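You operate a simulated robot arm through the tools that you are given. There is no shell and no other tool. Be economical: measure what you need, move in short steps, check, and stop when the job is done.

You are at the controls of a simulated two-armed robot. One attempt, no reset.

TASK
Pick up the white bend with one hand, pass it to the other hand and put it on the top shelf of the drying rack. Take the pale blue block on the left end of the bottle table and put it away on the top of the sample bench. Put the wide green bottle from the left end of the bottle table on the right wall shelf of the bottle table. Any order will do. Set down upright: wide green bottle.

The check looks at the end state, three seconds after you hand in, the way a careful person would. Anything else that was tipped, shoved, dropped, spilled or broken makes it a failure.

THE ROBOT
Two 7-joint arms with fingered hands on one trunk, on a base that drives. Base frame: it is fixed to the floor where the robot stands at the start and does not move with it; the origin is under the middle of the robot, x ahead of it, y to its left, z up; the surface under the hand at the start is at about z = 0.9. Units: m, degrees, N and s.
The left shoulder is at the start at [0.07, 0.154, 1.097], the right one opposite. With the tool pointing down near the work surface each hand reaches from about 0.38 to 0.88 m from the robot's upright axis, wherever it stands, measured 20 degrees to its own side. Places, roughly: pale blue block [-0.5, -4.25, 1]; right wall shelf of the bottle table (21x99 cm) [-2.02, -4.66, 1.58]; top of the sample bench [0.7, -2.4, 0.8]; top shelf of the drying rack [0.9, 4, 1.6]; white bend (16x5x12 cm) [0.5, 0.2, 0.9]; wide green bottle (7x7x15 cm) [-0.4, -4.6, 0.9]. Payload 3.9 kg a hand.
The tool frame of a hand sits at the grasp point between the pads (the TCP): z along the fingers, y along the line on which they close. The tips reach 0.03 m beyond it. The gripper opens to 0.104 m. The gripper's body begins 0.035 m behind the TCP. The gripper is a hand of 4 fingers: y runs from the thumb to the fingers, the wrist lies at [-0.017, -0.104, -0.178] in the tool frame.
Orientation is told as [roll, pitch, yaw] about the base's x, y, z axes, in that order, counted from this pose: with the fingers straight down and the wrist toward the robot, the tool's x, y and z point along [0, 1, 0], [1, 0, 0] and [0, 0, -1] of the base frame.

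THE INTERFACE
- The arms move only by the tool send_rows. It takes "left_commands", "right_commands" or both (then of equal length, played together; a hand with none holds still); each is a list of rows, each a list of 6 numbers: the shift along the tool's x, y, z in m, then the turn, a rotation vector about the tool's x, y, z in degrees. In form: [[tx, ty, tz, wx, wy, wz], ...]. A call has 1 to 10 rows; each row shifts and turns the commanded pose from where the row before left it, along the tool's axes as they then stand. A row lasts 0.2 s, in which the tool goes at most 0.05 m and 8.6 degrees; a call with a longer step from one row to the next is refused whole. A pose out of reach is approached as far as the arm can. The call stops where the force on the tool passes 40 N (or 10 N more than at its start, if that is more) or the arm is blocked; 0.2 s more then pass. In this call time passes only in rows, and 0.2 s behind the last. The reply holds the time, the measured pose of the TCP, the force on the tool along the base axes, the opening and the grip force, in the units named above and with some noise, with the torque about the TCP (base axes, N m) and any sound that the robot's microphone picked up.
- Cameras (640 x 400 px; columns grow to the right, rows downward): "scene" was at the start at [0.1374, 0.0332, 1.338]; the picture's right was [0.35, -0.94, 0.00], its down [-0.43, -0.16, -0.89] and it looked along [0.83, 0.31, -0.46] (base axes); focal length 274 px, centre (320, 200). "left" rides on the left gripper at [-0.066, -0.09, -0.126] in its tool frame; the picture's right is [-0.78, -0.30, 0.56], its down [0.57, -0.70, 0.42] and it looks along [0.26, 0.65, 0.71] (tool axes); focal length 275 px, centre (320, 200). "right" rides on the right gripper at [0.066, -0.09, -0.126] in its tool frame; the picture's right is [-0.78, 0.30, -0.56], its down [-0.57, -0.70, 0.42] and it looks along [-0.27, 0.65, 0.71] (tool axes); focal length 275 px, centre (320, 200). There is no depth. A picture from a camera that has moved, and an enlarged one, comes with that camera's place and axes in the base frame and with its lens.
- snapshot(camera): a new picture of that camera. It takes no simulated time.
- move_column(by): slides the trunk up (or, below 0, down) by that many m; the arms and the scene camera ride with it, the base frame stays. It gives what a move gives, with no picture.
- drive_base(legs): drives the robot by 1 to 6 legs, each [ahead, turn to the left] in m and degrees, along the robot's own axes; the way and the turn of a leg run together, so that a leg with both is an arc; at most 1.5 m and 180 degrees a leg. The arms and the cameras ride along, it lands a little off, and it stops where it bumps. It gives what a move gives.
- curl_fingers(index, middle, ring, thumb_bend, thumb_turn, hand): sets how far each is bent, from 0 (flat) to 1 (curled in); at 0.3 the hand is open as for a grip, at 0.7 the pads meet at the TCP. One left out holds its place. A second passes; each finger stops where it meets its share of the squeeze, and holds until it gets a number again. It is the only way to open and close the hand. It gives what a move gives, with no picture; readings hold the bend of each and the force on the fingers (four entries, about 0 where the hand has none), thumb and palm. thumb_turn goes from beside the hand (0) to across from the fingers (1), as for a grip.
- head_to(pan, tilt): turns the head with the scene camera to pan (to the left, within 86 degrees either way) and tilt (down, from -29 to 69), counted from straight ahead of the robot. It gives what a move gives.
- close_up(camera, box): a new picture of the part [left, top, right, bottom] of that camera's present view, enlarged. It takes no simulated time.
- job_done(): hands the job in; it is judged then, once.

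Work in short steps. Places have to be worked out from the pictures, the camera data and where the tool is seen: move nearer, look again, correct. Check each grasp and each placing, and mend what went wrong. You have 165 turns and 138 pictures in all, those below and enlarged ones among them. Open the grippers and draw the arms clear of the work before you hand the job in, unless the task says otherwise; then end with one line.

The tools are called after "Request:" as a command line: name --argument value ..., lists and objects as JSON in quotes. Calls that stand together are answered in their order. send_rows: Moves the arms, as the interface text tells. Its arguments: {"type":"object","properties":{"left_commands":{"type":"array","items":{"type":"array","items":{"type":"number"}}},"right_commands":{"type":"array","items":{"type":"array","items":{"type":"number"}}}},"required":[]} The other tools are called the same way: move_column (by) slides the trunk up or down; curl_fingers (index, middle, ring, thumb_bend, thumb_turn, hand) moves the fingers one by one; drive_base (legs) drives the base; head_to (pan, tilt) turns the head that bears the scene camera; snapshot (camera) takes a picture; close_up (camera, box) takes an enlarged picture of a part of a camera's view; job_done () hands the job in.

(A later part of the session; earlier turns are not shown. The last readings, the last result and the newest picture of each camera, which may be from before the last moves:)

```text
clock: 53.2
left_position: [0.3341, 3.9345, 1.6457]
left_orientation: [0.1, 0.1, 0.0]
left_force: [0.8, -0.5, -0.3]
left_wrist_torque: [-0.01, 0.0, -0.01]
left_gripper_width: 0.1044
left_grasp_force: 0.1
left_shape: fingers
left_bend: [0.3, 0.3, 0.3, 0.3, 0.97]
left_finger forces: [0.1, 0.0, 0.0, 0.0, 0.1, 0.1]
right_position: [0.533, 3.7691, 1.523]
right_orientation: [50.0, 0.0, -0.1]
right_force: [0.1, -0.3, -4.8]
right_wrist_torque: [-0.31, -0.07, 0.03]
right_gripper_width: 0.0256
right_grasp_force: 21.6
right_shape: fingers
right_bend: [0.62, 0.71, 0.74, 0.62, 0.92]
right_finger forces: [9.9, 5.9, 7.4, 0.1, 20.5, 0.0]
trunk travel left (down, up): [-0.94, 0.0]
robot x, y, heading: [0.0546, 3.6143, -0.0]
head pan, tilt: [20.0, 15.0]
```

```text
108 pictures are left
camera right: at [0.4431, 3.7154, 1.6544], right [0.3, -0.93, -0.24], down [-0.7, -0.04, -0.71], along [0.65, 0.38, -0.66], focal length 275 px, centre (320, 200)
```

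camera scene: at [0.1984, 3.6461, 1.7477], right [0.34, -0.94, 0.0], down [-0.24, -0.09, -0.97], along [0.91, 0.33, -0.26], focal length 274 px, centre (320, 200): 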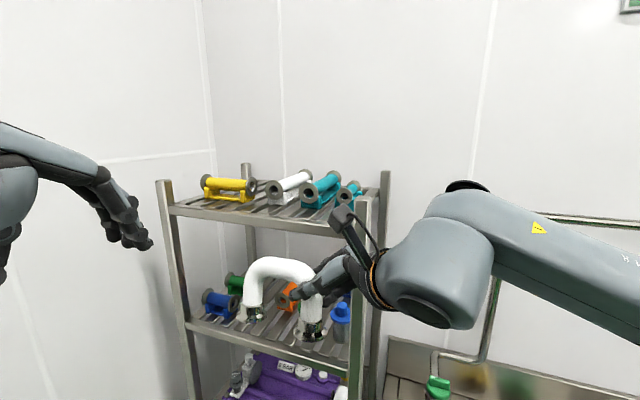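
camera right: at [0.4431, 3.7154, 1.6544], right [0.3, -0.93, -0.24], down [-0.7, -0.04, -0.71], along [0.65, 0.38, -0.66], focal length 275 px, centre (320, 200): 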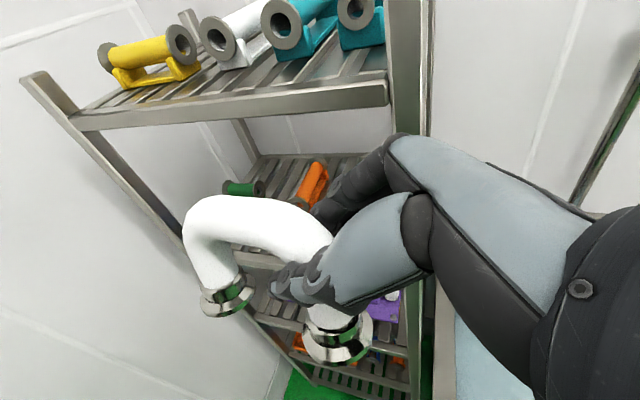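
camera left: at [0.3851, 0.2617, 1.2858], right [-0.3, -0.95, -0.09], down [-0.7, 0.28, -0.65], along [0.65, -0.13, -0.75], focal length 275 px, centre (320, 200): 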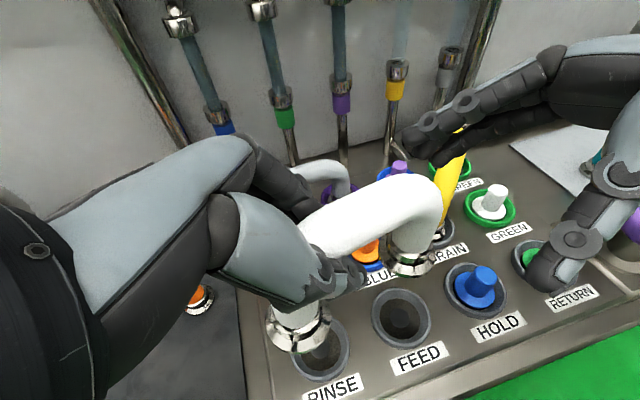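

Now the shelf front edge reads x≈0.68, z≈1.555, with clamp fronts at x≥0.78, so I aim the bend at x≈0.728, y≈3.95. I lift the right hand, move it left and level the slight tilt, while the left hand goes down out of the way.

Request:
send_rows --right_commands '[[0.0306, 0, -0.0257, 0, 0, 0], [0.0306, 0, -0.0257, 0, 0, 0], [0.0306, 0, -0.0257, 0, 0, 0], [0.0306, 0, -0.0257, 0, 0, 0], [0.0306, 0, -0.0257, 0, 0, 0], [0.0209, 0, 0.0249, 0, 0, 0], [0.0209, 0, 0.0249, 0, 0, 0], [0.0209, 0, 0.0249, 0, 0, 0], [0.0209, 0, 0.0249, 0, 0, 0], [0, 0, 0, 0, -5, 0]]' --left_commands '[[0, -0.01, 0.03, 0, 0, 0], [0, -0.01, 0.03, 0, 0, 0], [0, -0.01, 0.03, 0, 0, 0], [0, -0.01, 0.03, 0, 0, 0], [0, -0.01, 0.03, 0, 0, 0], [0, 0, 0.03, 0, 0, 0], [0, 0, 0.03, 0, 0, 0], [0, 0, 0.03, 0, 0, 0], [0, 0, 0, 0, 0, 0], [0, 0, 0, 0, 0, 0]]'

Request:
snapshot --camera "scene"

Request:
snapshot --camera "right"

```text
clock: 55.4
left_position: [0.3061, 3.9643, 1.567]
left_orientation: [-0.1, 0.2, -0.1]
left_force: [0.0, -0.1, 0.5]
left_wrist_torque: [-0.04, 0.06, 0.04]
left_gripper_width: 0.1041
left_grasp_force: 0.1
left_shape: fingers
left_bend: [0.3, 0.3, 0.3, 0.3, 0.97]
left_finger forces: [0.0, 0.0, 0.1, 0.0, 0.0, 0.0]
left hand out of reach, approached as far as the arm can: row 3, 4, 5, 6, 7, 8
right_position: [0.5338, 3.9007, 1.7232]
right_orientation: [44.8, 0.0, 0.0]
right_force: [-0.3, 0.6, -4.5]
right_wrist_torque: [-0.34, -0.05, 0.01]
right_gripper_width: 0.0254
right_grasp_force: 21.5
right_shape: fingers
right_bend: [0.62, 0.71, 0.74, 0.62, 0.92]
right_finger forces: [10.4, 5.9, 7.0, 0.0, 20.8, 0.0]
trunk travel left (down, up): [-0.94, 0.0]
robot x, y, heading: [0.0583, 3.6151, -0.1]
head pan, tilt: [20.0, 15.0]
```

```text
107 pictures are left
camera scene: at [0.1975, 3.6482, 1.7477], right [0.34, -0.94, 0.0], down [-0.24, -0.09, -0.97], along [0.91, 0.33, -0.26], focal length 274 px, centre (320, 200)
```

scene: 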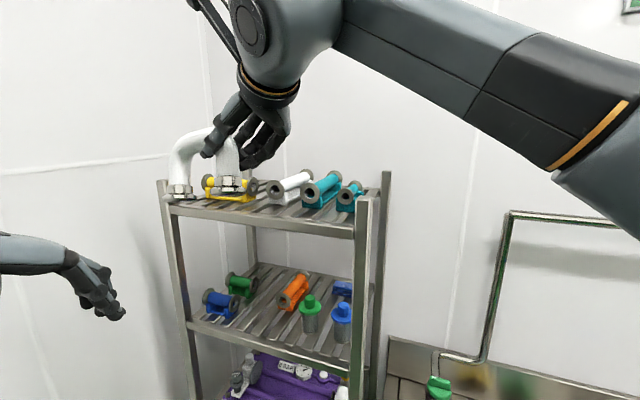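

```text
106 pictures are left
camera right: at [0.4422, 3.8597, 1.858], right [0.3, -0.94, -0.15], down [-0.7, -0.11, -0.71], along [0.65, 0.32, -0.69], focal length 275 px, centre (320, 200)
```

right: 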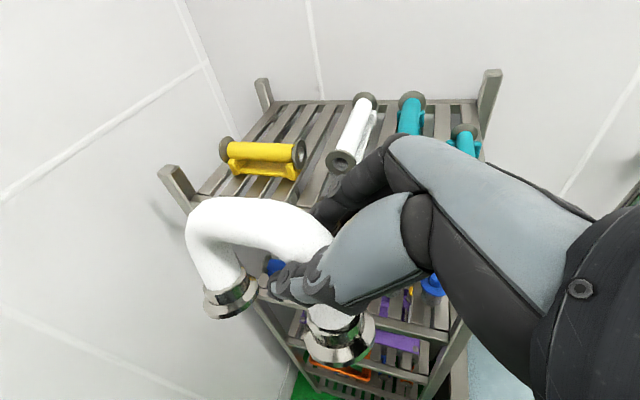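

The right camera shows the front strip free. I move forward 19.5 cm above it.

Request:
send_rows --right_commands '[[0, 0.04, 0, 0, 0, 0], [0, 0.04, 0, 0, 0, 0], [0, 0.04, 0, 0, 0, 0], [0, 0.04, 0, 0, 0, 0], [0, 0.034, 0, 0, 0, 0]]'

Request:
close_up --camera "scene" --box '[140, 100, 400, 260]'

Request:
snapshot --camera "right"

```text
clock: 56.6
left_position: [0.3063, 3.9606, 1.5688]
left_orientation: [0.0, 0.0, -0.1]
left_force: [0.3, -0.2, 0.4]
left_wrist_torque: [-0.02, -0.02, 0.01]
left_gripper_width: 0.1045
left_grasp_force: 0.0
left_shape: fingers
left_bend: [0.3, 0.3, 0.3, 0.3, 0.97]
left_finger forces: [0.0, 0.0, 0.1, 0.0, 0.0, 0.0]
right_position: [0.6618, 3.889, 1.7225]
right_orientation: [45.5, 0.3, -0.8]
right_force: [1.1, 0.3, -5.2]
right_wrist_torque: [-0.29, -0.05, -0.03]
right_gripper_width: 0.0257
right_grasp_force: 22.8
right_shape: fingers
right_bend: [0.62, 0.71, 0.74, 0.62, 0.92]
right_finger forces: [11.0, 5.6, 7.0, 0.0, 21.1, 0.0]
right hand out of reach, approached as far as the arm can: row 4, 5
trunk travel left (down, up): [-0.94, 0.0]
robot x, y, heading: [0.0579, 3.6114, 0.1]
head pan, tilt: [20.0, 15.0]
```

```text
2.46 times, centred on (270, 180) of scene
camera zoom: at [0.1985, 3.6446, 1.7477], right [0.34, -0.94, 0.0], down [-0.24, -0.09, -0.97], along [0.91, 0.33, -0.26], focal length 674 px, centre (443, 249)
```

zoom: 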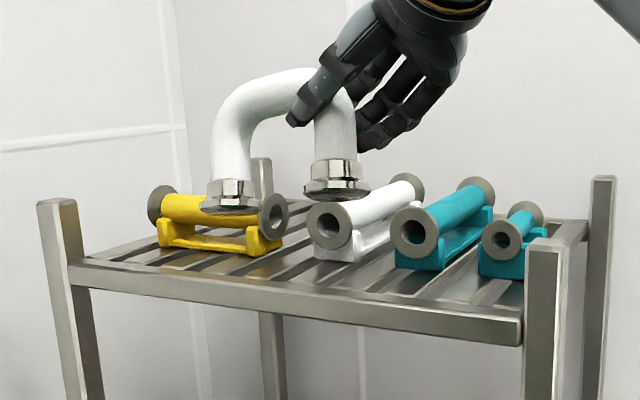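

```text
104 pictures are left
camera right: at [0.5717, 3.8473, 1.8594], right [0.28, -0.94, -0.16], down [-0.71, -0.09, -0.7], along [0.65, 0.32, -0.69], focal length 275 px, centre (320, 200)
```

right: 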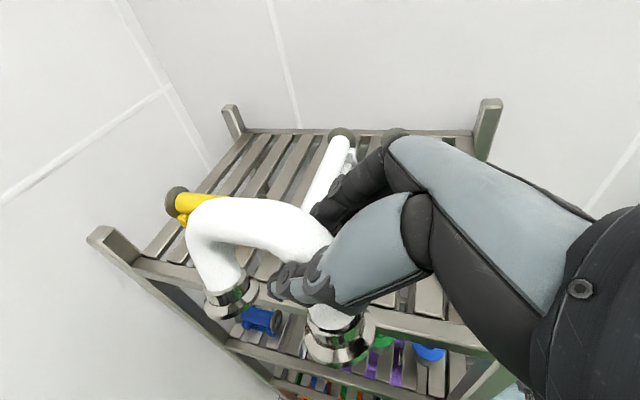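

The arm tops out at x≈0.66 here. Turning the base 15° left brings the right shoulder nearer; the hand swings back clear of the shelf at that height.

Request:
drive_base --legs '[[0, 15]]'

```text
clock: 57.9
left_position: [0.2129, 4.0126, 1.5679]
left_orientation: [0.1, 0.2, 14.9]
left_force: [-0.3, -0.2, -0.4]
left_wrist_torque: [0.02, 0.02, -0.03]
left_gripper_width: 0.1044
left_grasp_force: 0.0
left_shape: fingers
left_bend: [0.3, 0.3, 0.3, 0.3, 0.97]
left_finger forces: [0.1, 0.0, 0.1, 0.1, 0.0, 0.0]
right_position: [0.5738, 4.0341, 1.723]
right_orientation: [45.6, 0.5, 14.2]
right_force: [0.5, -0.2, -6.0]
right_wrist_torque: [-0.24, -0.13, -0.01]
right_gripper_width: 0.0257
right_grasp_force: 21.9
right_shape: fingers
right_bend: [0.62, 0.71, 0.74, 0.62, 0.92]
right_finger forces: [11.0, 5.6, 6.9, 0.0, 21.0, 0.1]
trunk travel left (down, up): [-0.94, 0.0]
robot x, y, heading: [0.0587, 3.6153, 15.1]
head pan, tilt: [20.0, 15.0]
```

I undo the 14° of yaw and bring the hand back to y≈3.85.

Request:
send_rows --right_commands '[[0, 0, 0, -5, 0, 5], [0, 0, 0, -5, 0, 5], [-0.032, 0, -0.032, 0, 0, 0], [-0.032, 0, -0.032, 0, 0, 0], [-0.032, 0, -0.032, 0, 0, 0], [-0.032, 0, -0.032, 0, 0, 0]]'

```text
clock: 59.3
left_position: [0.209, 4.0123, 1.5682]
left_orientation: [0.0, 0.1, 14.8]
left_force: [0.6, -0.2, -0.2]
left_wrist_torque: [0.03, 0.02, 0.0]
left_gripper_width: 0.1044
left_grasp_force: 0.0
left_shape: fingers
left_bend: [0.3, 0.3, 0.3, 0.3, 0.97]
left_finger forces: [0.0, 0.0, 0.0, 0.1, 0.1, 0.0]
right_position: [0.5698, 3.8531, 1.7227]
right_orientation: [45.3, 0.5, -0.1]
right_force: [-0.4, -0.1, -4.8]
right_wrist_torque: [-0.28, -0.03, 0.0]
right_gripper_width: 0.0272
right_grasp_force: 22.7
right_shape: fingers
right_bend: [0.62, 0.71, 0.74, 0.61, 0.92]
right_finger forces: [11.6, 6.0, 6.0, 0.0, 21.7, 0.0]
trunk travel left (down, up): [-0.94, 0.0]
robot x, y, heading: [0.0628, 3.6128, 14.9]
head pan, tilt: [20.0, 15.0]
```

Now down 3 cm and forward 15.5 cm.

Request:
send_rows --right_commands '[[-0.021, 0, 0.021, 0, 0, 0], [0, 0.04, 0, 0, 0, 0], [0, 0.04, 0, 0, 0, 0], [0, 0.04, 0, 0, 0, 0], [0, 0.035, 0, 0, 0, 0]]'

Request:
head_to --pan 5 --tilt 15

Request:
close_up --camera "scene" --box '[140, 100, 400, 260]'

Request:
snapshot --camera "right"

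```text
clock: 60.5
left_position: [0.2103, 4.0151, 1.566]
left_orientation: [-0.1, 0.2, 14.9]
left_force: [0.4, -0.2, 0.2]
left_wrist_torque: [-0.04, 0.01, 0.01]
left_gripper_width: 0.1044
left_grasp_force: 0.1
left_shape: fingers
left_bend: [0.3, 0.3, 0.3, 0.3, 0.97]
left_finger forces: [0.0, 0.0, 0.1, 0.0, 0.0, 0.1]
right_position: [0.7257, 3.8577, 1.6903]
right_orientation: [45.3, 0.6, 0.1]
right_force: [-0.5, -0.2, -4.3]
right_wrist_torque: [-0.25, -0.02, 0.0]
right_gripper_width: 0.0268
right_grasp_force: 22.0
right_shape: fingers
right_bend: [0.62, 0.71, 0.74, 0.61, 0.92]
right_finger forces: [11.6, 6.0, 5.9, 0.0, 21.5, 0.1]
trunk travel left (down, up): [-0.94, 0.0]
robot x, y, heading: [0.0597, 3.6136, 14.9]
head pan, tilt: [20.0, 15.0]
```

```text
clock: 61.2
left_position: [0.209, 4.015, 1.5677]
left_orientation: [-0.1, 0.2, 15.0]
left_force: [1.0, -0.2, 0.2]
left_wrist_torque: [0.05, 0.02, 0.0]
left_gripper_width: 0.1046
left_grasp_force: 0.0
left_shape: fingers
left_bend: [0.3, 0.3, 0.3, 0.3, 0.97]
left_finger forces: [0.0, 0.0, 0.0, 0.1, 0.0, 0.0]
right_position: [0.7258, 3.857, 1.6906]
right_orientation: [45.3, 0.6, 0.0]
right_force: [0.1, 0.2, -5.4]
right_wrist_torque: [-0.27, -0.08, 0.02]
right_gripper_width: 0.0271
right_grasp_force: 22.5
right_shape: fingers
right_bend: [0.62, 0.71, 0.74, 0.61, 0.92]
right_finger forces: [11.6, 6.0, 5.9, 0.0, 21.4, 0.0]
trunk travel left (down, up): [-0.94, 0.0]
robot x, y, heading: [0.0536, 3.6115, 14.9]
head pan, tilt: [5.0, 15.0]
```

```text
2.46 times, centred on (270, 180) of scene
camera zoom: at [0.1977, 3.6596, 1.7476], right [0.34, -0.94, 0.0], down [-0.24, -0.09, -0.97], along [0.91, 0.33, -0.26], focal length 674 px, centre (443, 249)
```

zoom: 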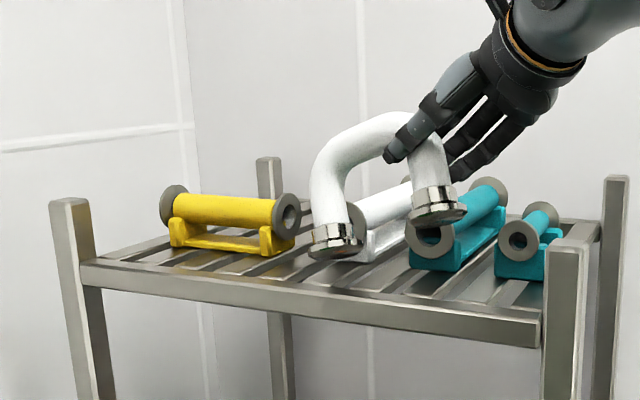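

```text
102 pictures are left
camera right: at [0.6359, 3.8148, 1.8265], right [0.3, -0.94, -0.16], down [-0.71, -0.1, -0.7], along [0.64, 0.32, -0.7], focal length 275 px, centre (320, 200)
```

right: 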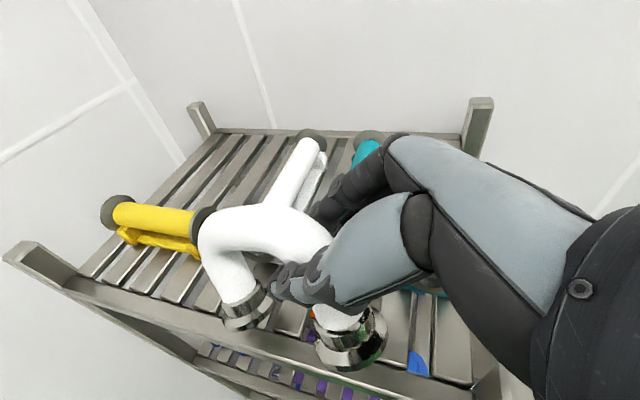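

The bend has swung about 15–18° in the grip, left foot low. I roll the hand +14° to level it, then look again.

Request:
send_rows --right_commands '[[0, 0, 0, 0, 7, 0], [0, 0, 0, 0, 7, 0]]'

Request:
close_up --camera "scene" --box '[140, 100, 400, 260]'

```text
clock: 61.8
left_position: [0.2105, 4.0122, 1.5674]
left_orientation: [0.1, 0.2, 15.0]
left_force: [-0.5, 0.8, 0.1]
left_wrist_torque: [0.04, 0.0, -0.03]
left_gripper_width: 0.1046
left_grasp_force: 0.1
left_shape: fingers
left_bend: [0.3, 0.3, 0.3, 0.3, 0.97]
left_finger forces: [0.1, 0.1, 0.0, 0.0, 0.1, 0.0]
right_position: [0.7264, 3.8543, 1.6899]
right_orientation: [59.4, 0.5, 0.0]
right_force: [-0.3, -0.2, -4.7]
right_wrist_torque: [-0.24, -0.06, 0.02]
right_gripper_width: 0.0271
right_grasp_force: 23.2
right_shape: fingers
right_bend: [0.62, 0.71, 0.74, 0.61, 0.92]
right_finger forces: [11.8, 5.6, 6.6, 0.0, 21.6, 0.0]
trunk travel left (down, up): [-0.94, 0.0]
robot x, y, heading: [0.0553, 3.6153, 15.3]
head pan, tilt: [5.0, 15.0]
```

```text
2.46 times, centred on (270, 180) of scene
camera zoom: at [0.1986, 3.6571, 1.7476], right [0.34, -0.94, 0.0], down [-0.24, -0.09, -0.97], along [0.91, 0.33, -0.26], focal length 674 px, centre (443, 249)
```

zoom: 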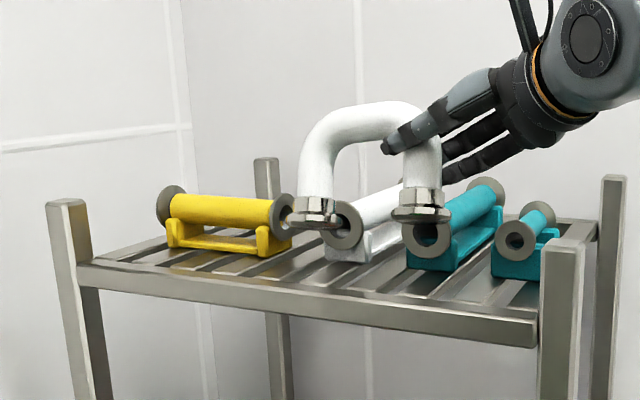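

Nearly level; I add 5° and lower 4 cm.

Request:
send_rows --right_commands '[[0, 0, 0, 0, 5, 0], [-0.018, 0, 0.0088, 0, 0, 0], [-0.018, 0, 0.0088, 0, 0, 0]]'

Request:
close_up --camera "scene" --box '[140, 100, 400, 260]'

Request:
snapshot --camera "right"

```text
clock: 62.6
left_position: [0.2102, 4.0131, 1.567]
left_orientation: [0.0, 0.1, 15.0]
left_force: [-0.8, 0.3, 0.0]
left_wrist_torque: [0.02, 0.02, -0.01]
left_gripper_width: 0.1043
left_grasp_force: 0.2
left_shape: fingers
left_bend: [0.3, 0.3, 0.3, 0.3, 0.97]
left_finger forces: [0.0, 0.0, 0.1, 0.0, 0.0, 0.0]
right_position: [0.7255, 3.8567, 1.6503]
right_orientation: [64.4, 0.6, 0.1]
right_force: [0.0, -0.1, -4.8]
right_wrist_torque: [-0.28, -0.07, 0.01]
right_gripper_width: 0.027
right_grasp_force: 23.3
right_shape: fingers
right_bend: [0.62, 0.71, 0.74, 0.61, 0.92]
right_finger forces: [12.0, 5.5, 6.9, 0.0, 22.0, 0.0]
trunk travel left (down, up): [-0.94, 0.0]
robot x, y, heading: [0.0559, 3.6135, 14.9]
head pan, tilt: [5.0, 15.0]
```

```text
2.46 times, centred on (270, 180) of scene
camera zoom: at [0.1982, 3.6587, 1.7476], right [0.34, -0.94, 0.0], down [-0.24, -0.09, -0.97], along [0.91, 0.33, -0.26], focal length 674 px, centre (443, 249)
```

zoom: 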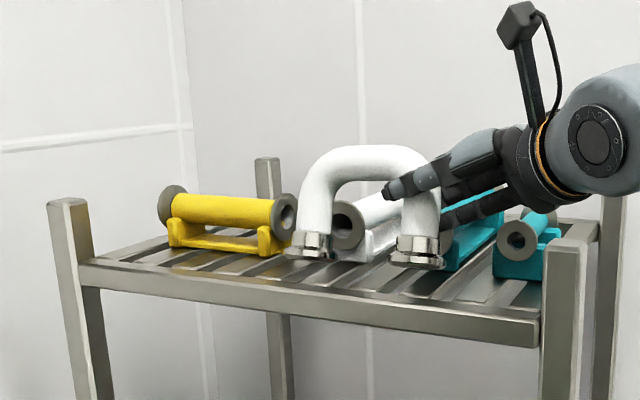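

```text
99 pictures are left
camera right: at [0.6366, 3.7717, 1.7649], right [0.29, -0.84, -0.46], down [-0.71, 0.14, -0.69], along [0.64, 0.53, -0.55], focal length 275 px, centre (320, 200)
```

right: 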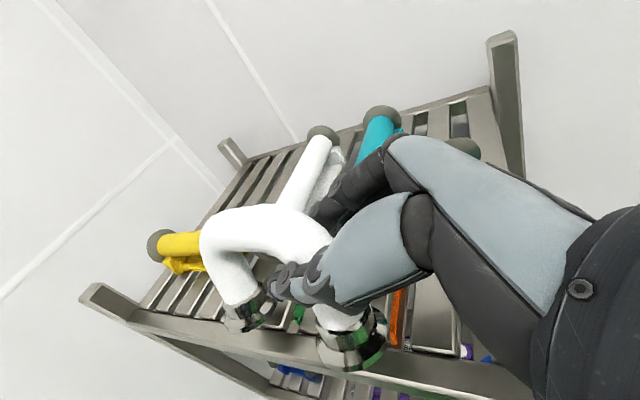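

The feet are ~2–3 cm above the shelf and the front rims are close to the front edge (x≈0.69). I shift 1.8 cm deeper, then lower gently to contact.

Request:
send_rows --right_commands '[[0, 0.018, 0, 0, 0, 0], [-0.009, 0, 0.0044, 0, 0, 0], [-0.009, 0, 0.0044, 0, 0, 0]]'

Request:
close_up --camera "scene" --box '[200, 140, 380, 250]'

```text
clock: 63.4
left_position: [0.2048, 4.0096, 1.5693]
left_orientation: [0.1, 0.0, 14.8]
left_force: [-0.8, 0.1, 0.4]
left_wrist_torque: [0.02, -0.02, -0.01]
left_gripper_width: 0.1044
left_grasp_force: 0.1
left_shape: fingers
left_bend: [0.3, 0.3, 0.3, 0.3, 0.97]
left_finger forces: [0.0, 0.0, 0.0, 0.0, 0.1, 0.0]
right_position: [0.7368, 3.8522, 1.6364]
right_orientation: [64.7, 0.3, 0.2]
right_force: [-1.1, -4.0, 8.6]
right_wrist_torque: [-0.59, -0.38, -0.09]
right_gripper_width: 0.0269
right_grasp_force: 28.9
right_shape: fingers
right_bend: [0.62, 0.72, 0.74, 0.61, 0.92]
right_finger forces: [11.1, 12.2, 12.2, 0.0, 22.0, 0.0]
trunk travel left (down, up): [-0.94, 0.0]
robot x, y, heading: [0.0552, 3.6153, 14.8]
head pan, tilt: [5.0, 15.0]
```

```text
3.56 times, centred on (290, 195) of scene
camera zoom: at [0.1917, 3.6531, 1.7485], right [0.34, -0.94, 0.0], down [-0.24, -0.09, -0.97], along [0.91, 0.33, -0.26], focal length 974 px, centre (427, 218)
```

zoom: 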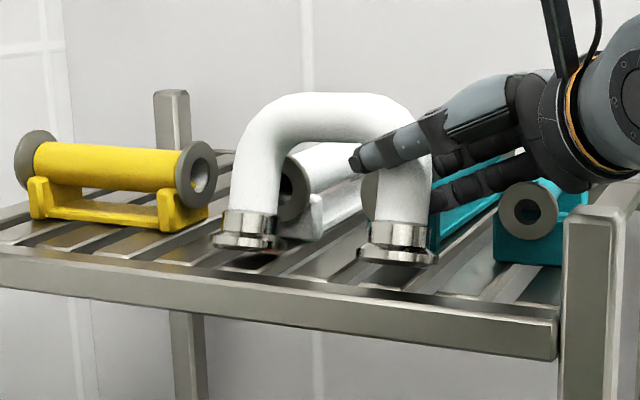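

There's contact at the expected height (feet bottom ≈1.556, about 13 N of support). I ease off the press and open the hand only partway to stay clear of the clamps behind.

Request:
send_rows --right_commands '[[0.0035, 0, -0.0017, 0, 0, 0]]'

Request:
curl_fingers --hand "right" --index 0.52 --middle 0.55 --ring 0.55 --thumb_bend 0.45

Request:
close_up --camera "scene" --box '[200, 140, 380, 250]'

Request:
snapshot --camera "right"

```text
clock: 63.8
left_position: [0.2101, 4.0153, 1.565]
left_orientation: [-0.1, 0.3, 15.0]
left_force: [-0.3, -0.9, 0.1]
left_wrist_torque: [0.02, 0.0, 0.01]
left_gripper_width: 0.1042
left_grasp_force: 0.1
left_shape: fingers
left_bend: [0.3, 0.3, 0.3, 0.3, 0.97]
left_finger forces: [0.0, 0.0, 0.0, 0.1, 0.0, 0.1]
right_position: [0.7431, 3.8582, 1.6334]
right_orientation: [64.1, 0.6, 0.0]
right_force: [-0.3, 1.9, -2.5]
right_wrist_torque: [-0.08, -0.01, 0.03]
right_gripper_width: 0.0265
right_grasp_force: 21.6
right_shape: fingers
right_bend: [0.61, 0.71, 0.74, 0.62, 0.92]
right_finger forces: [10.8, 6.2, 6.0, 0.0, 20.7, 0.1]
trunk travel left (down, up): [-0.94, 0.0]
robot x, y, heading: [0.0583, 3.617, 14.8]
head pan, tilt: [5.0, 15.0]
```

```text
clock: 64.8
left_position: [0.2076, 4.0138, 1.5672]
left_orientation: [0.0, -0.1, 14.9]
left_force: [-0.2, 0.4, 0.5]
left_wrist_torque: [0.0, -0.01, -0.01]
left_gripper_width: 0.1044
left_grasp_force: 0.0
left_shape: fingers
left_bend: [0.3, 0.3, 0.3, 0.3, 0.97]
left_finger forces: [0.0, 0.0, 0.0, 0.0, 0.0, 0.1]
right_position: [0.7405, 3.8562, 1.6361]
right_orientation: [64.3, 0.4, 0.0]
right_force: [-1.1, -0.2, 0.8]
right_wrist_torque: [-0.01, 0.01, -0.02]
right_gripper_width: 0.0586
right_grasp_force: 1.1
right_shape: fingers
right_bend: [0.52, 0.56, 0.55, 0.44, 0.97]
right_finger forces: [0.0, 0.9, 0.1, 0.0, 0.9, 0.0]
trunk travel left (down, up): [-0.94, 0.0]
robot x, y, heading: [0.0589, 3.6136, 15.0]
head pan, tilt: [5.0, 15.0]
```

```text
3.56 times, centred on (290, 195) of scene
camera zoom: at [0.195, 3.6583, 1.7478], right [0.34, -0.94, 0.0], down [-0.24, -0.09, -0.97], along [0.91, 0.33, -0.26], focal length 974 px, centre (427, 218)
```

zoom: 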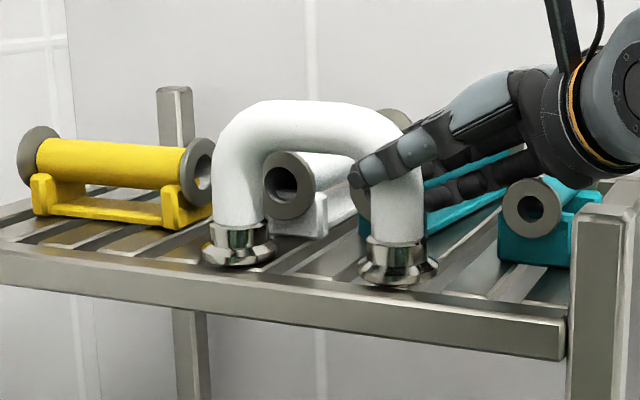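

```text
96 pictures are left
camera right: at [0.6517, 3.7713, 1.7501], right [0.29, -0.84, -0.46], down [-0.71, 0.13, -0.69], along [0.64, 0.53, -0.55], focal length 275 px, centre (320, 200)
```

right: 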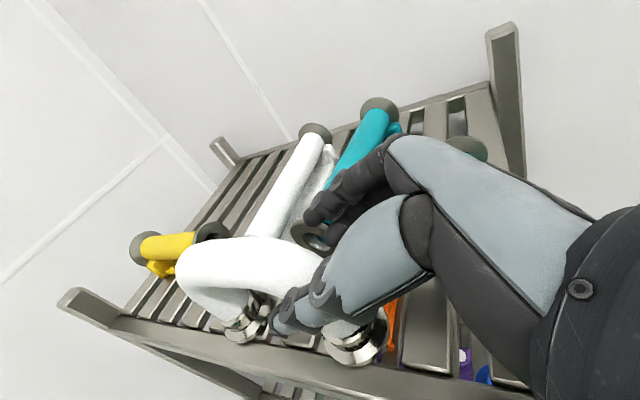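

The bend stands on the shelf, about 2 cm inside the edge. I open the thumb more on the free front side and the fingers slightly, then withdraw along the hand axis with small steps.

Request:
curl_fingers --hand "right" --index 0.48 --middle 0.5 --ring 0.5 --thumb_bend 0.3

Request:
send_rows --right_commands '[[0, 0, -0.01, 0, 0, 0], [0, 0, -0.015, 0, 0, 0], [0, 0, -0.02, 0, 0, 0]]'

Request:
close_up --camera "scene" --box '[200, 140, 380, 250]'

```text
clock: 65.8
left_position: [0.2076, 4.0138, 1.5673]
left_orientation: [-0.1, 0.1, 14.9]
left_force: [0.3, 0.9, 0.3]
left_wrist_torque: [0.0, -0.02, 0.01]
left_gripper_width: 0.1045
left_grasp_force: 0.1
left_shape: fingers
left_bend: [0.3, 0.3, 0.3, 0.3, 0.97]
left_finger forces: [0.0, 0.0, 0.1, 0.0, 0.0, 0.0]
right_position: [0.7422, 3.857, 1.6347]
right_orientation: [64.3, 0.4, 0.0]
right_force: [-0.1, -1.3, 0.1]
right_wrist_torque: [-0.01, 0.02, -0.04]
right_gripper_width: 0.0813
right_grasp_force: 0.8
right_shape: fingers
right_bend: [0.48, 0.5, 0.5, 0.3, 0.97]
right_finger forces: [0.0, 0.6, 0.1, 0.0, 0.1, 0.0]
trunk travel left (down, up): [-0.94, 0.0]
robot x, y, heading: [0.0556, 3.6161, 15.0]
head pan, tilt: [5.0, 15.0]
```

```text
clock: 66.6
left_position: [0.2072, 4.0131, 1.5674]
left_orientation: [-0.1, 0.1, 14.9]
left_force: [0.0, -0.3, 0.6]
left_wrist_torque: [-0.01, 0.01, -0.02]
left_gripper_width: 0.1045
left_grasp_force: 0.0
left_shape: fingers
left_bend: [0.3, 0.3, 0.3, 0.3, 0.97]
left_finger forces: [0.1, 0.1, 0.0, 0.0, 0.1, 0.0]
right_position: [0.7411, 3.8126, 1.6541]
right_orientation: [64.4, 0.4, 0.0]
right_force: [-0.4, -0.1, -0.2]
right_wrist_torque: [-0.01, 0.02, -0.04]
right_gripper_width: 0.0813
right_grasp_force: 0.0
right_shape: fingers
right_bend: [0.48, 0.5, 0.5, 0.3, 0.97]
right_finger forces: [0.0, 0.1, 0.0, 0.1, 0.0, 0.0]
trunk travel left (down, up): [-0.94, 0.0]
robot x, y, heading: [0.0564, 3.6138, 14.9]
head pan, tilt: [5.0, 15.0]
```

```text
3.56 times, centred on (290, 195) of scene
camera zoom: at [0.1956, 3.6567, 1.7478], right [0.34, -0.94, 0.0], down [-0.24, -0.09, -0.97], along [0.91, 0.33, -0.26], focal length 974 px, centre (427, 218)
```

zoom: 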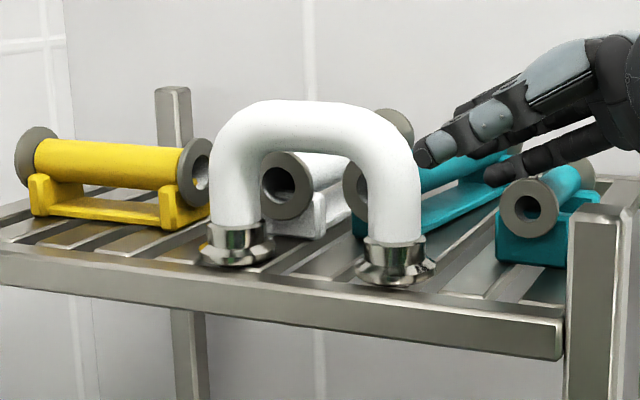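

Hand clear, bend standing. I raise the hand straight up, then draw it back toward the robot.

Request:
send_rows --right_commands '[[0.018, 0, -0.0088, 0, 0, 0], [0.027, 0, -0.013, 0, 0, 0], [0.036, 0, -0.0174, 0, 0, 0], [0.0, -0.04, 0, 0, 0, 0], [0, -0.04, 0, 0, 0, 0], [0, -0.04, 0, 0, 0, 0], [0, -0.04, 0, 0, 0, 0], [0, -0.04, 0, 0, 0, 0], [0, -0.04, 0, 0, 0, 0]]'

Request:
snapshot --camera "scene"

```text
clock: 68.6
left_position: [0.2056, 4.0134, 1.5673]
left_orientation: [0.0, 0.0, 15.0]
left_force: [-0.2, 0.7, -0.3]
left_wrist_torque: [-0.01, 0.0, -0.04]
left_gripper_width: 0.1044
left_grasp_force: 0.0
left_shape: fingers
left_bend: [0.3, 0.3, 0.3, 0.3, 0.97]
left_finger forces: [0.0, 0.0, 0.1, 0.0, 0.1, 0.0]
right_position: [0.4988, 3.8138, 1.7473]
right_orientation: [64.4, 0.5, 0.1]
right_force: [-0.3, -0.4, -0.1]
right_wrist_torque: [-0.06, 0.01, -0.01]
right_gripper_width: 0.0816
right_grasp_force: 0.1
right_shape: fingers
right_bend: [0.48, 0.5, 0.5, 0.3, 0.97]
right_finger forces: [0.0, 0.1, 0.0, 0.1, 0.0, 0.0]
trunk travel left (down, up): [-0.94, 0.0]
robot x, y, heading: [0.057, 3.611, 15.2]
head pan, tilt: [5.0, 15.0]
```

```text
94 pictures are left
camera scene: at [0.1935, 3.6583, 1.748], right [0.34, -0.94, 0.0], down [-0.24, -0.09, -0.97], along [0.91, 0.33, -0.26], focal length 274 px, centre (320, 200)
```

scene: 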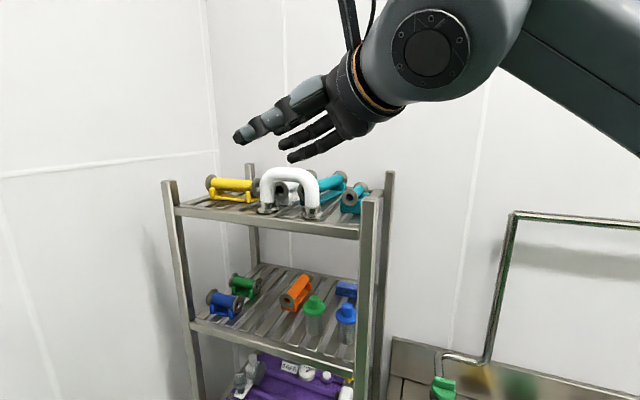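

The bend is on the top shelf and nothing else was disturbed. I back away, turn toward −y and look at the way to the bottle table.

Request:
drive_base --legs '[[-0.6, 0], [0, -105]]'

Request:
send_rows --right_commands '[[0, 0, 0, 0, -8, 0], [0, 0, 0, 0, -8, 0], [0, 0, 0, 0, -8, 0], [0, 0, 0, 0, -8, 0], [0, 0, 0, 0, -8, 0], [0, 0, 0, 0, -8, 0], [0, 0, 0, 0, -8, 0], [0, 0, 0, 0, -8, 0]]'

Request:
head_to --pan 0 --tilt 15

Request:
snapshot --camera "scene"

```text
clock: 76.4
left_position: [-0.166, 3.2112, 1.5668]
left_orientation: [-0.1, 0.0, -89.8]
left_force: [-0.3, 0.4, -1.0]
left_wrist_torque: [0.0, -0.02, 0.02]
left_gripper_width: 0.1043
left_grasp_force: 0.1
left_shape: fingers
left_bend: [0.3, 0.3, 0.3, 0.3, 0.97]
left_finger forces: [0.0, 0.0, 0.0, 0.0, 0.0, 0.1]
right_position: [-0.4323, 2.9773, 1.7464]
right_orientation: [64.3, 0.5, -104.7]
right_force: [0.0, 0.3, 0.2]
right_wrist_torque: [0.07, 0.01, 0.01]
right_gripper_width: 0.0814
right_grasp_force: 0.1
right_shape: fingers
right_bend: [0.48, 0.5, 0.5, 0.3, 0.97]
right_finger forces: [0.0, 0.1, 0.1, 0.0, 0.0, 0.0]
trunk travel left (down, up): [-0.94, 0.0]
robot x, y, heading: [-0.5137, 3.4598, -89.5]
head pan, tilt: [5.0, 15.0]
```

```text
clock: 78.2
left_position: [-0.1651, 3.2122, 1.5664]
left_orientation: [-0.2, 0.0, -89.6]
left_force: [-0.8, 0.0, 0.1]
left_wrist_torque: [0.02, -0.04, 0.0]
left_gripper_width: 0.1046
left_grasp_force: 0.0
left_shape: fingers
left_bend: [0.3, 0.3, 0.3, 0.3, 0.97]
left_finger forces: [0.0, 0.0, 0.0, 0.0, 0.0, 0.0]
right_position: [-0.4304, 2.9779, 1.7468]
right_orientation: [0.1, 0.4, -104.6]
right_force: [-0.3, -0.1, -0.1]
right_wrist_torque: [0.02, 0.0, -0.04]
right_gripper_width: 0.0816
right_grasp_force: 0.1
right_shape: fingers
right_bend: [0.48, 0.5, 0.5, 0.3, 0.97]
right_finger forces: [0.1, 0.0, 0.0, 0.0, 0.0, 0.0]
trunk travel left (down, up): [-0.94, 0.0]
robot x, y, heading: [-0.5208, 3.4574, -89.7]
head pan, tilt: [5.0, 15.0]
```

```text
clock: 78.9
left_position: [-0.1646, 3.2109, 1.5673]
left_orientation: [0.0, 0.1, -89.6]
left_force: [0.9, 0.0, 0.7]
left_wrist_torque: [0.02, -0.02, -0.01]
left_gripper_width: 0.1039
left_grasp_force: 0.1
left_shape: fingers
left_bend: [0.3, 0.3, 0.3, 0.3, 0.97]
left_finger forces: [0.0, 0.0, 0.0, 0.0, 0.1, 0.0]
right_position: [-0.4309, 2.9772, 1.7465]
right_orientation: [0.4, 0.4, -104.6]
right_force: [0.2, -0.3, -0.3]
right_wrist_torque: [-0.01, -0.01, 0.01]
right_gripper_width: 0.0816
right_grasp_force: 0.1
right_shape: fingers
right_bend: [0.48, 0.5, 0.5, 0.3, 0.97]
right_finger forces: [0.0, 0.0, 0.0, 0.0, 0.0, 0.0]
trunk travel left (down, up): [-0.94, 0.0]
robot x, y, heading: [-0.5187, 3.4579, -89.8]
head pan, tilt: [0.0, 15.0]
```

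```text
93 pictures are left
camera scene: at [-0.514, 3.3153, 1.7478], right [-1.0, -0.01, 0.0], down [0.0, 0.26, -0.97], along [0.01, -0.97, -0.26], focal length 274 px, centre (320, 200)
```

scene: 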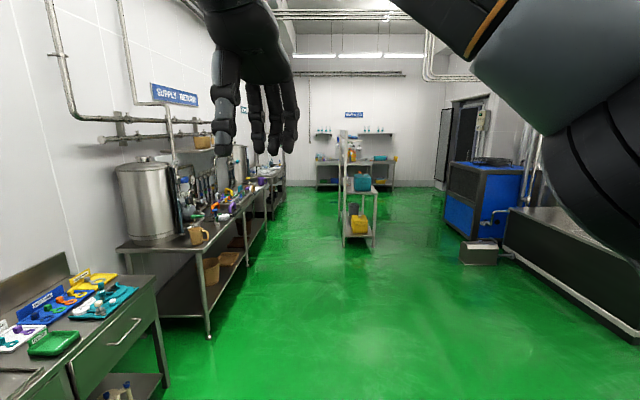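

There's a free lane between the left benches and the island. I zoom on the far end to see what stands along the way.

Request:
close_up --camera "scene" --box '[220, 90, 460, 260]'

```text
2.35 times, centred on (340, 175) of scene
camera zoom: at [-0.514, 3.3153, 1.7478], right [-1.0, -0.01, 0.0], down [0.0, 0.26, -0.97], along [0.01, -0.97, -0.26], focal length 645 px, centre (273, 259)
```

zoom: 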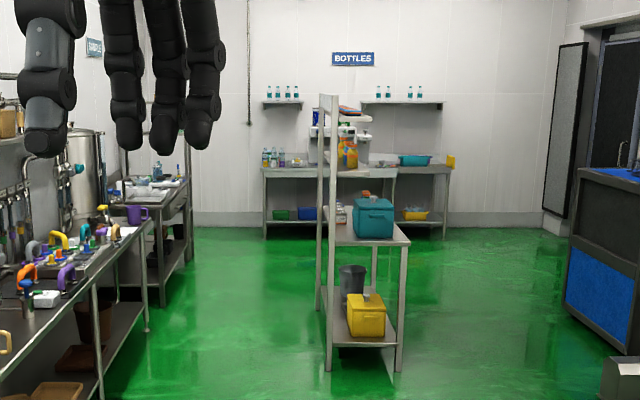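

The lane at x≈−0.2 to −0.3 is clear. I drive down it in three legs.

Request:
drive_base --legs '[[0, 3.5], [1.5, 0], [1.5, 0], [1.5, 0]]'

Request:
snapshot --camera "scene"

```text
clock: 100.8
left_position: [0.1108, -1.2486, 1.5669]
left_orientation: [0.0, -0.1, -86.0]
left_force: [0.6, 0.5, -0.1]
left_wrist_torque: [0.02, -0.01, 0.03]
left_gripper_width: 0.1046
left_grasp_force: 0.1
left_shape: fingers
left_bend: [0.3, 0.3, 0.3, 0.3, 0.97]
left_finger forces: [0.0, 0.0, 0.1, 0.0, 0.0, 0.0]
right_position: [-0.1406, -1.4987, 1.7474]
right_orientation: [0.5, 0.4, -100.8]
right_force: [1.1, 0.6, 0.6]
right_wrist_torque: [-0.03, -0.02, -0.03]
right_gripper_width: 0.0814
right_grasp_force: 0.0
right_shape: fingers
right_bend: [0.48, 0.5, 0.5, 0.3, 0.97]
right_finger forces: [0.0, 0.0, 0.0, 0.1, 0.0, 0.1]
trunk travel left (down, up): [-0.94, 0.0]
robot x, y, heading: [-0.2574, -1.0296, -85.6]
head pan, tilt: [0.0, 15.0]
```

```text
91 pictures are left
camera scene: at [-0.2438, -1.1672, 1.7479], right [-1.0, -0.07, 0.0], down [-0.02, 0.26, -0.97], along [0.07, -0.96, -0.26], focal length 274 px, centre (320, 200)
```

scene: 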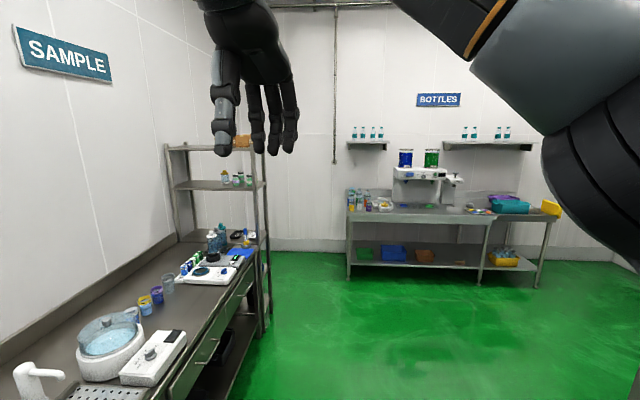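

I drive to about 0.8 m before the bottle table's left end and look closely.

Request:
drive_base --legs '[[0, -12], [1.5, 0], [0.75, 0], [0, 8]]'

Request:
head_to --pan 8 --tilt 30

Request:
snapshot --camera "scene"

```text
clock: 113.2
left_position: [-0.2147, -3.5004, 1.5681]
left_orientation: [0.3, 0.1, -90.1]
left_force: [-0.6, 1.7, 0.3]
left_wrist_torque: [0.01, -0.03, 0.0]
left_gripper_width: 0.1045
left_grasp_force: 0.0
left_shape: fingers
left_bend: [0.3, 0.3, 0.3, 0.3, 0.97]
left_finger forces: [0.0, 0.0, 0.0, 0.0, 0.1, 0.0]
right_position: [-0.4826, -3.7342, 1.7468]
right_orientation: [0.5, 0.7, -105.1]
right_force: [-0.1, -1.0, 0.2]
right_wrist_torque: [-0.04, -0.02, 0.03]
right_gripper_width: 0.0816
right_grasp_force: 0.0
right_shape: fingers
right_bend: [0.48, 0.5, 0.5, 0.3, 0.97]
right_finger forces: [0.0, 0.1, 0.0, 0.0, 0.1, 0.0]
trunk travel left (down, up): [-0.94, 0.0]
robot x, y, heading: [-0.5582, -3.2527, -90.0]
head pan, tilt: [0.0, 15.0]
```

```text
clock: 114.0
left_position: [-0.2112, -3.501, 1.5677]
left_orientation: [0.1, 0.1, -90.2]
left_force: [-0.1, -0.4, -0.3]
left_wrist_torque: [-0.02, 0.01, 0.0]
left_gripper_width: 0.1044
left_grasp_force: 0.0
left_shape: fingers
left_bend: [0.3, 0.3, 0.3, 0.3, 0.97]
left_finger forces: [0.0, 0.0, 0.0, 0.1, 0.0, 0.1]
right_position: [-0.4798, -3.7334, 1.7468]
right_orientation: [0.4, 0.5, -105.1]
right_force: [0.4, 0.3, 0.5]
right_wrist_torque: [0.0, -0.02, -0.05]
right_gripper_width: 0.0813
right_grasp_force: 0.1
right_shape: fingers
right_bend: [0.48, 0.5, 0.5, 0.3, 0.97]
right_finger forces: [0.0, 0.1, 0.0, 0.0, 0.0, 0.1]
trunk travel left (down, up): [-0.94, 0.0]
robot x, y, heading: [-0.5587, -3.2526, -90.3]
head pan, tilt: [8.0, 30.0]
```

```text
90 pictures are left
camera scene: at [-0.5466, -3.3902, 1.7236], right [-0.99, -0.14, 0.0], down [-0.07, 0.49, -0.87], along [0.12, -0.86, -0.5], focal length 274 px, centre (320, 200)
```

scene: 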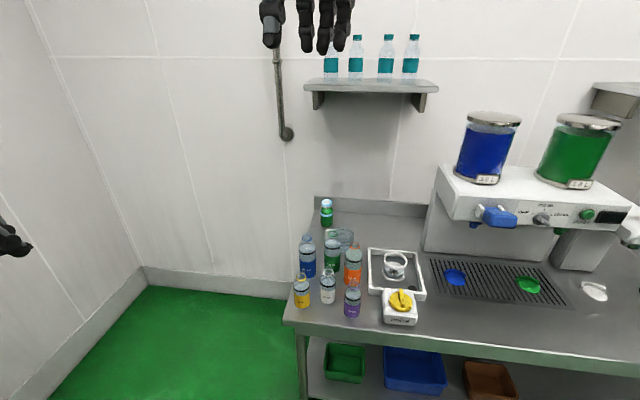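

Request:
close_up --camera "scene" --box '[270, 180, 450, 340]'

```text
2.50 times, centred on (360, 260) of scene
camera zoom: at [-0.5466, -3.3902, 1.7236], right [-0.99, -0.14, 0.0], down [-0.07, 0.49, -0.87], along [0.12, -0.86, -0.5], focal length 685 px, centre (220, 50)
```

zoom: 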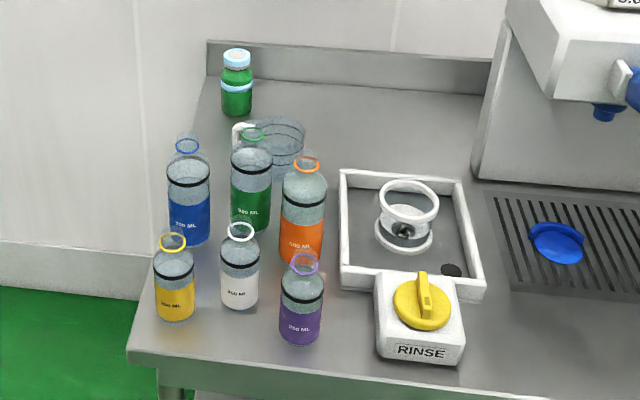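

The wide green bottle should be the capped green one at the back left (≈(-0.42, -4.57)). I don't clearly see a pale blue block yet, so I move 0.3 m closer and look down.

Request:
drive_base --legs '[[0.3, 0]]'

Request:
head_to --pan 8 --tilt 48

Request:
snapshot --camera "scene"

Request:
close_up --camera "scene" --box '[250, 80, 450, 240]'

```text
clock: 116.0
left_position: [-0.2108, -3.7979, 1.5675]
left_orientation: [0.0, -0.1, -90.3]
left_force: [0.0, -0.1, 0.1]
left_wrist_torque: [0.01, 0.02, 0.03]
left_gripper_width: 0.1045
left_grasp_force: 0.0
left_shape: fingers
left_bend: [0.3, 0.3, 0.3, 0.3, 0.97]
left_finger forces: [0.1, 0.0, 0.0, 0.0, 0.0, 0.0]
right_position: [-0.4789, -4.0288, 1.7484]
right_orientation: [0.5, 0.3, -105.1]
right_force: [0.0, 0.5, 0.5]
right_wrist_torque: [-0.02, 0.0, 0.01]
right_gripper_width: 0.0817
right_grasp_force: 0.1
right_shape: fingers
right_bend: [0.48, 0.5, 0.5, 0.3, 0.97]
right_finger forces: [0.0, 0.1, 0.0, 0.1, 0.0, 0.1]
trunk travel left (down, up): [-0.94, 0.0]
robot x, y, heading: [-0.5571, -3.5561, -90.3]
head pan, tilt: [8.0, 30.0]
```

```text
clock: 116.8
left_position: [-0.2118, -3.8021, 1.5677]
left_orientation: [0.1, 0.0, -90.2]
left_force: [-0.9, -0.5, -0.2]
left_wrist_torque: [0.01, 0.03, 0.0]
left_gripper_width: 0.1042
left_grasp_force: 0.1
left_shape: fingers
left_bend: [0.3, 0.3, 0.3, 0.3, 0.97]
left_finger forces: [0.0, 0.1, 0.0, 0.0, 0.0, 0.0]
right_position: [-0.4787, -4.0347, 1.7468]
right_orientation: [0.5, 0.5, -105.0]
right_force: [0.1, -0.3, -0.1]
right_wrist_torque: [0.01, 0.0, 0.02]
right_gripper_width: 0.0815
right_grasp_force: 0.1
right_shape: fingers
right_bend: [0.48, 0.5, 0.5, 0.3, 0.97]
right_finger forces: [0.0, 0.1, 0.0, 0.0, 0.1, 0.1]
trunk travel left (down, up): [-0.94, 0.0]
robot x, y, heading: [-0.5576, -3.556, -89.9]
head pan, tilt: [8.0, 48.0]
```

```text
88 pictures are left
camera scene: at [-0.5468, -3.6791, 1.6969], right [-0.99, -0.14, 0.0], down [-0.1, 0.74, -0.67], along [0.09, -0.66, -0.74], focal length 274 px, centre (320, 200)
```

scene: 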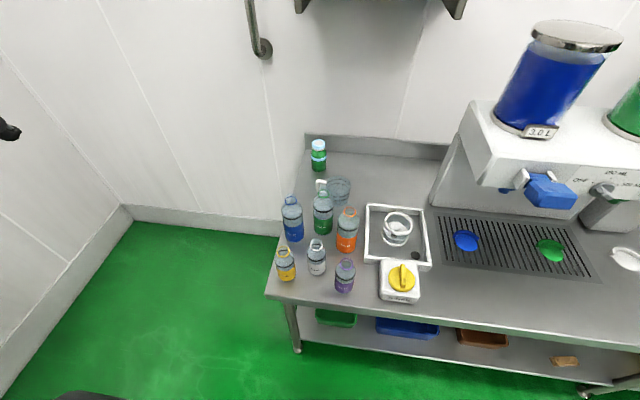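

```text
2.50 times, centred on (350, 160) of scene
camera zoom: at [-0.5468, -3.6791, 1.6969], right [-0.99, -0.14, 0.0], down [-0.1, 0.74, -0.67], along [0.09, -0.66, -0.74], focal length 685 px, centre (245, 300)
```

zoom: 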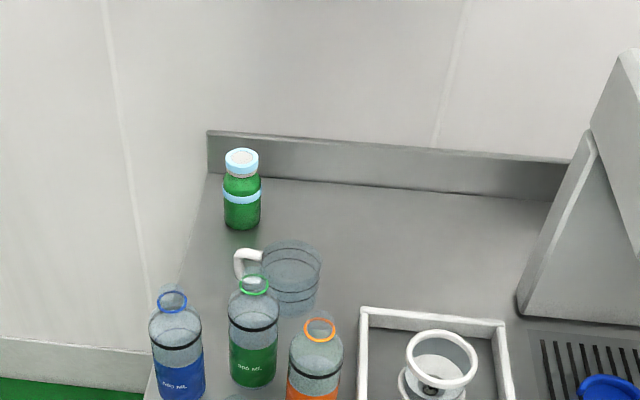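

Request:
close_up --camera "scene" --box '[265, 160, 375, 300]'

Request:
snapshot --camera "right"

Request:
snapshot --camera "left"

```text
2.86 times, centred on (320, 230) of scene
camera zoom: at [-0.5468, -3.6791, 1.6969], right [-0.99, -0.14, 0.0], down [-0.1, 0.74, -0.67], along [0.09, -0.66, -0.74], focal length 783 px, centre (320, 114)
```

zoom: 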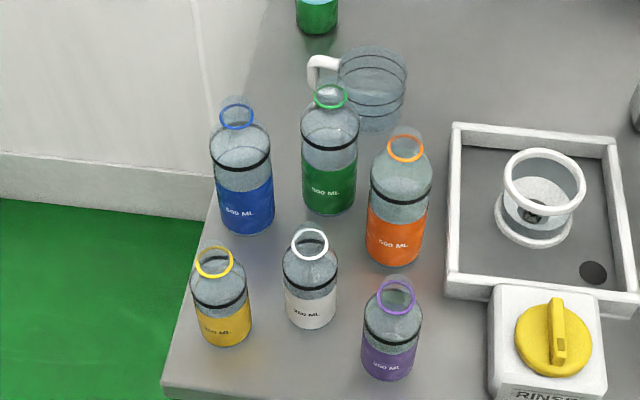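

```text
85 pictures are left
camera right: at [-0.393, -3.9646, 1.8734], right [-0.83, -0.09, 0.55], down [-0.37, 0.83, -0.42], along [-0.42, -0.55, -0.72], focal length 275 px, centre (320, 200)
```

right: 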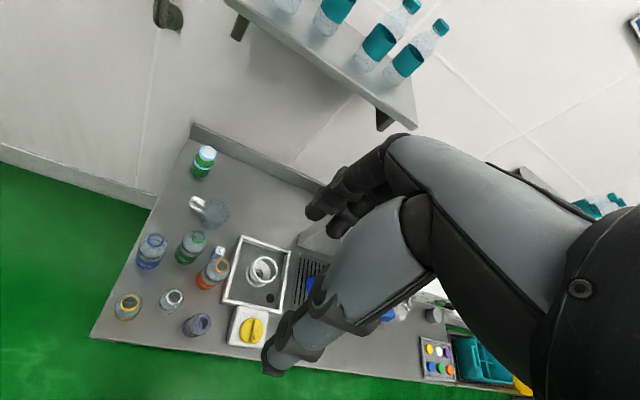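

```text
84 pictures are left
camera left: at [-0.2764, -3.7115, 1.6942], right [-0.77, 0.3, -0.56], down [0.58, 0.7, -0.42], along [0.26, -0.65, -0.71], focal length 275 px, centre (320, 200)
```

left: 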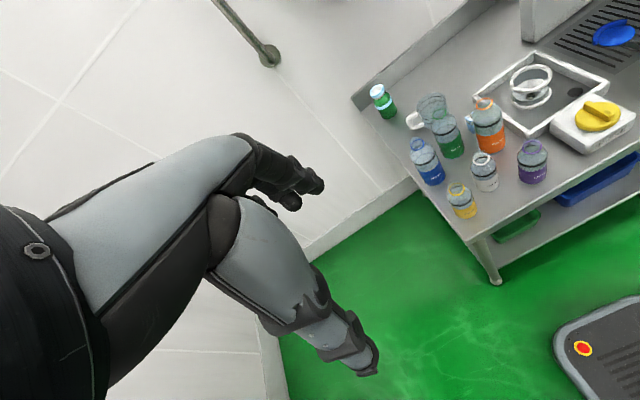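

Request:
close_up --camera "right" --box '[110, 180, 290, 350]'

Request:
close_up --camera "left" --box '[360, 70, 570, 230]'

```text
2.35 times, centred on (200, 265) of right
camera zoom: at [-0.393, -3.9646, 1.8734], right [-0.83, -0.09, 0.55], down [-0.37, 0.83, -0.42], along [-0.42, -0.55, -0.72], focal length 648 px, centre (602, 47)
```

zoom: 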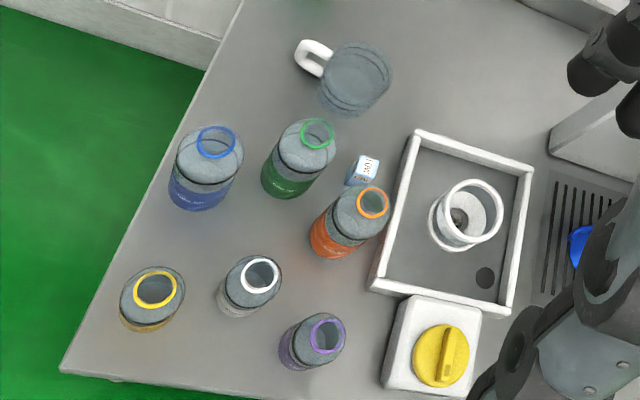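

```text
2.50 times, centred on (465, 150) of left
camera zoom: at [-0.2764, -3.7115, 1.6942], right [-0.77, 0.3, -0.56], down [0.58, 0.7, -0.42], along [0.26, -0.65, -0.71], focal length 688 px, centre (-42, 325)
```

zoom: 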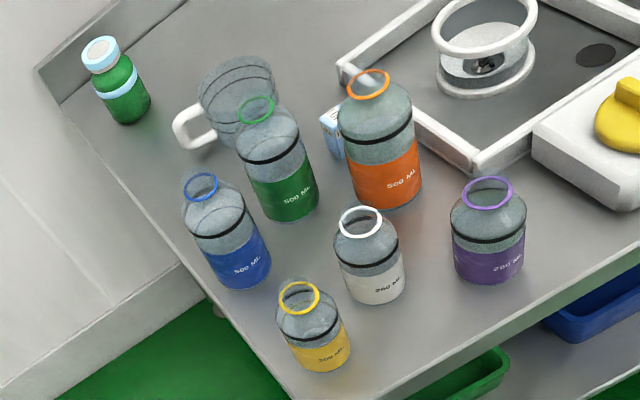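

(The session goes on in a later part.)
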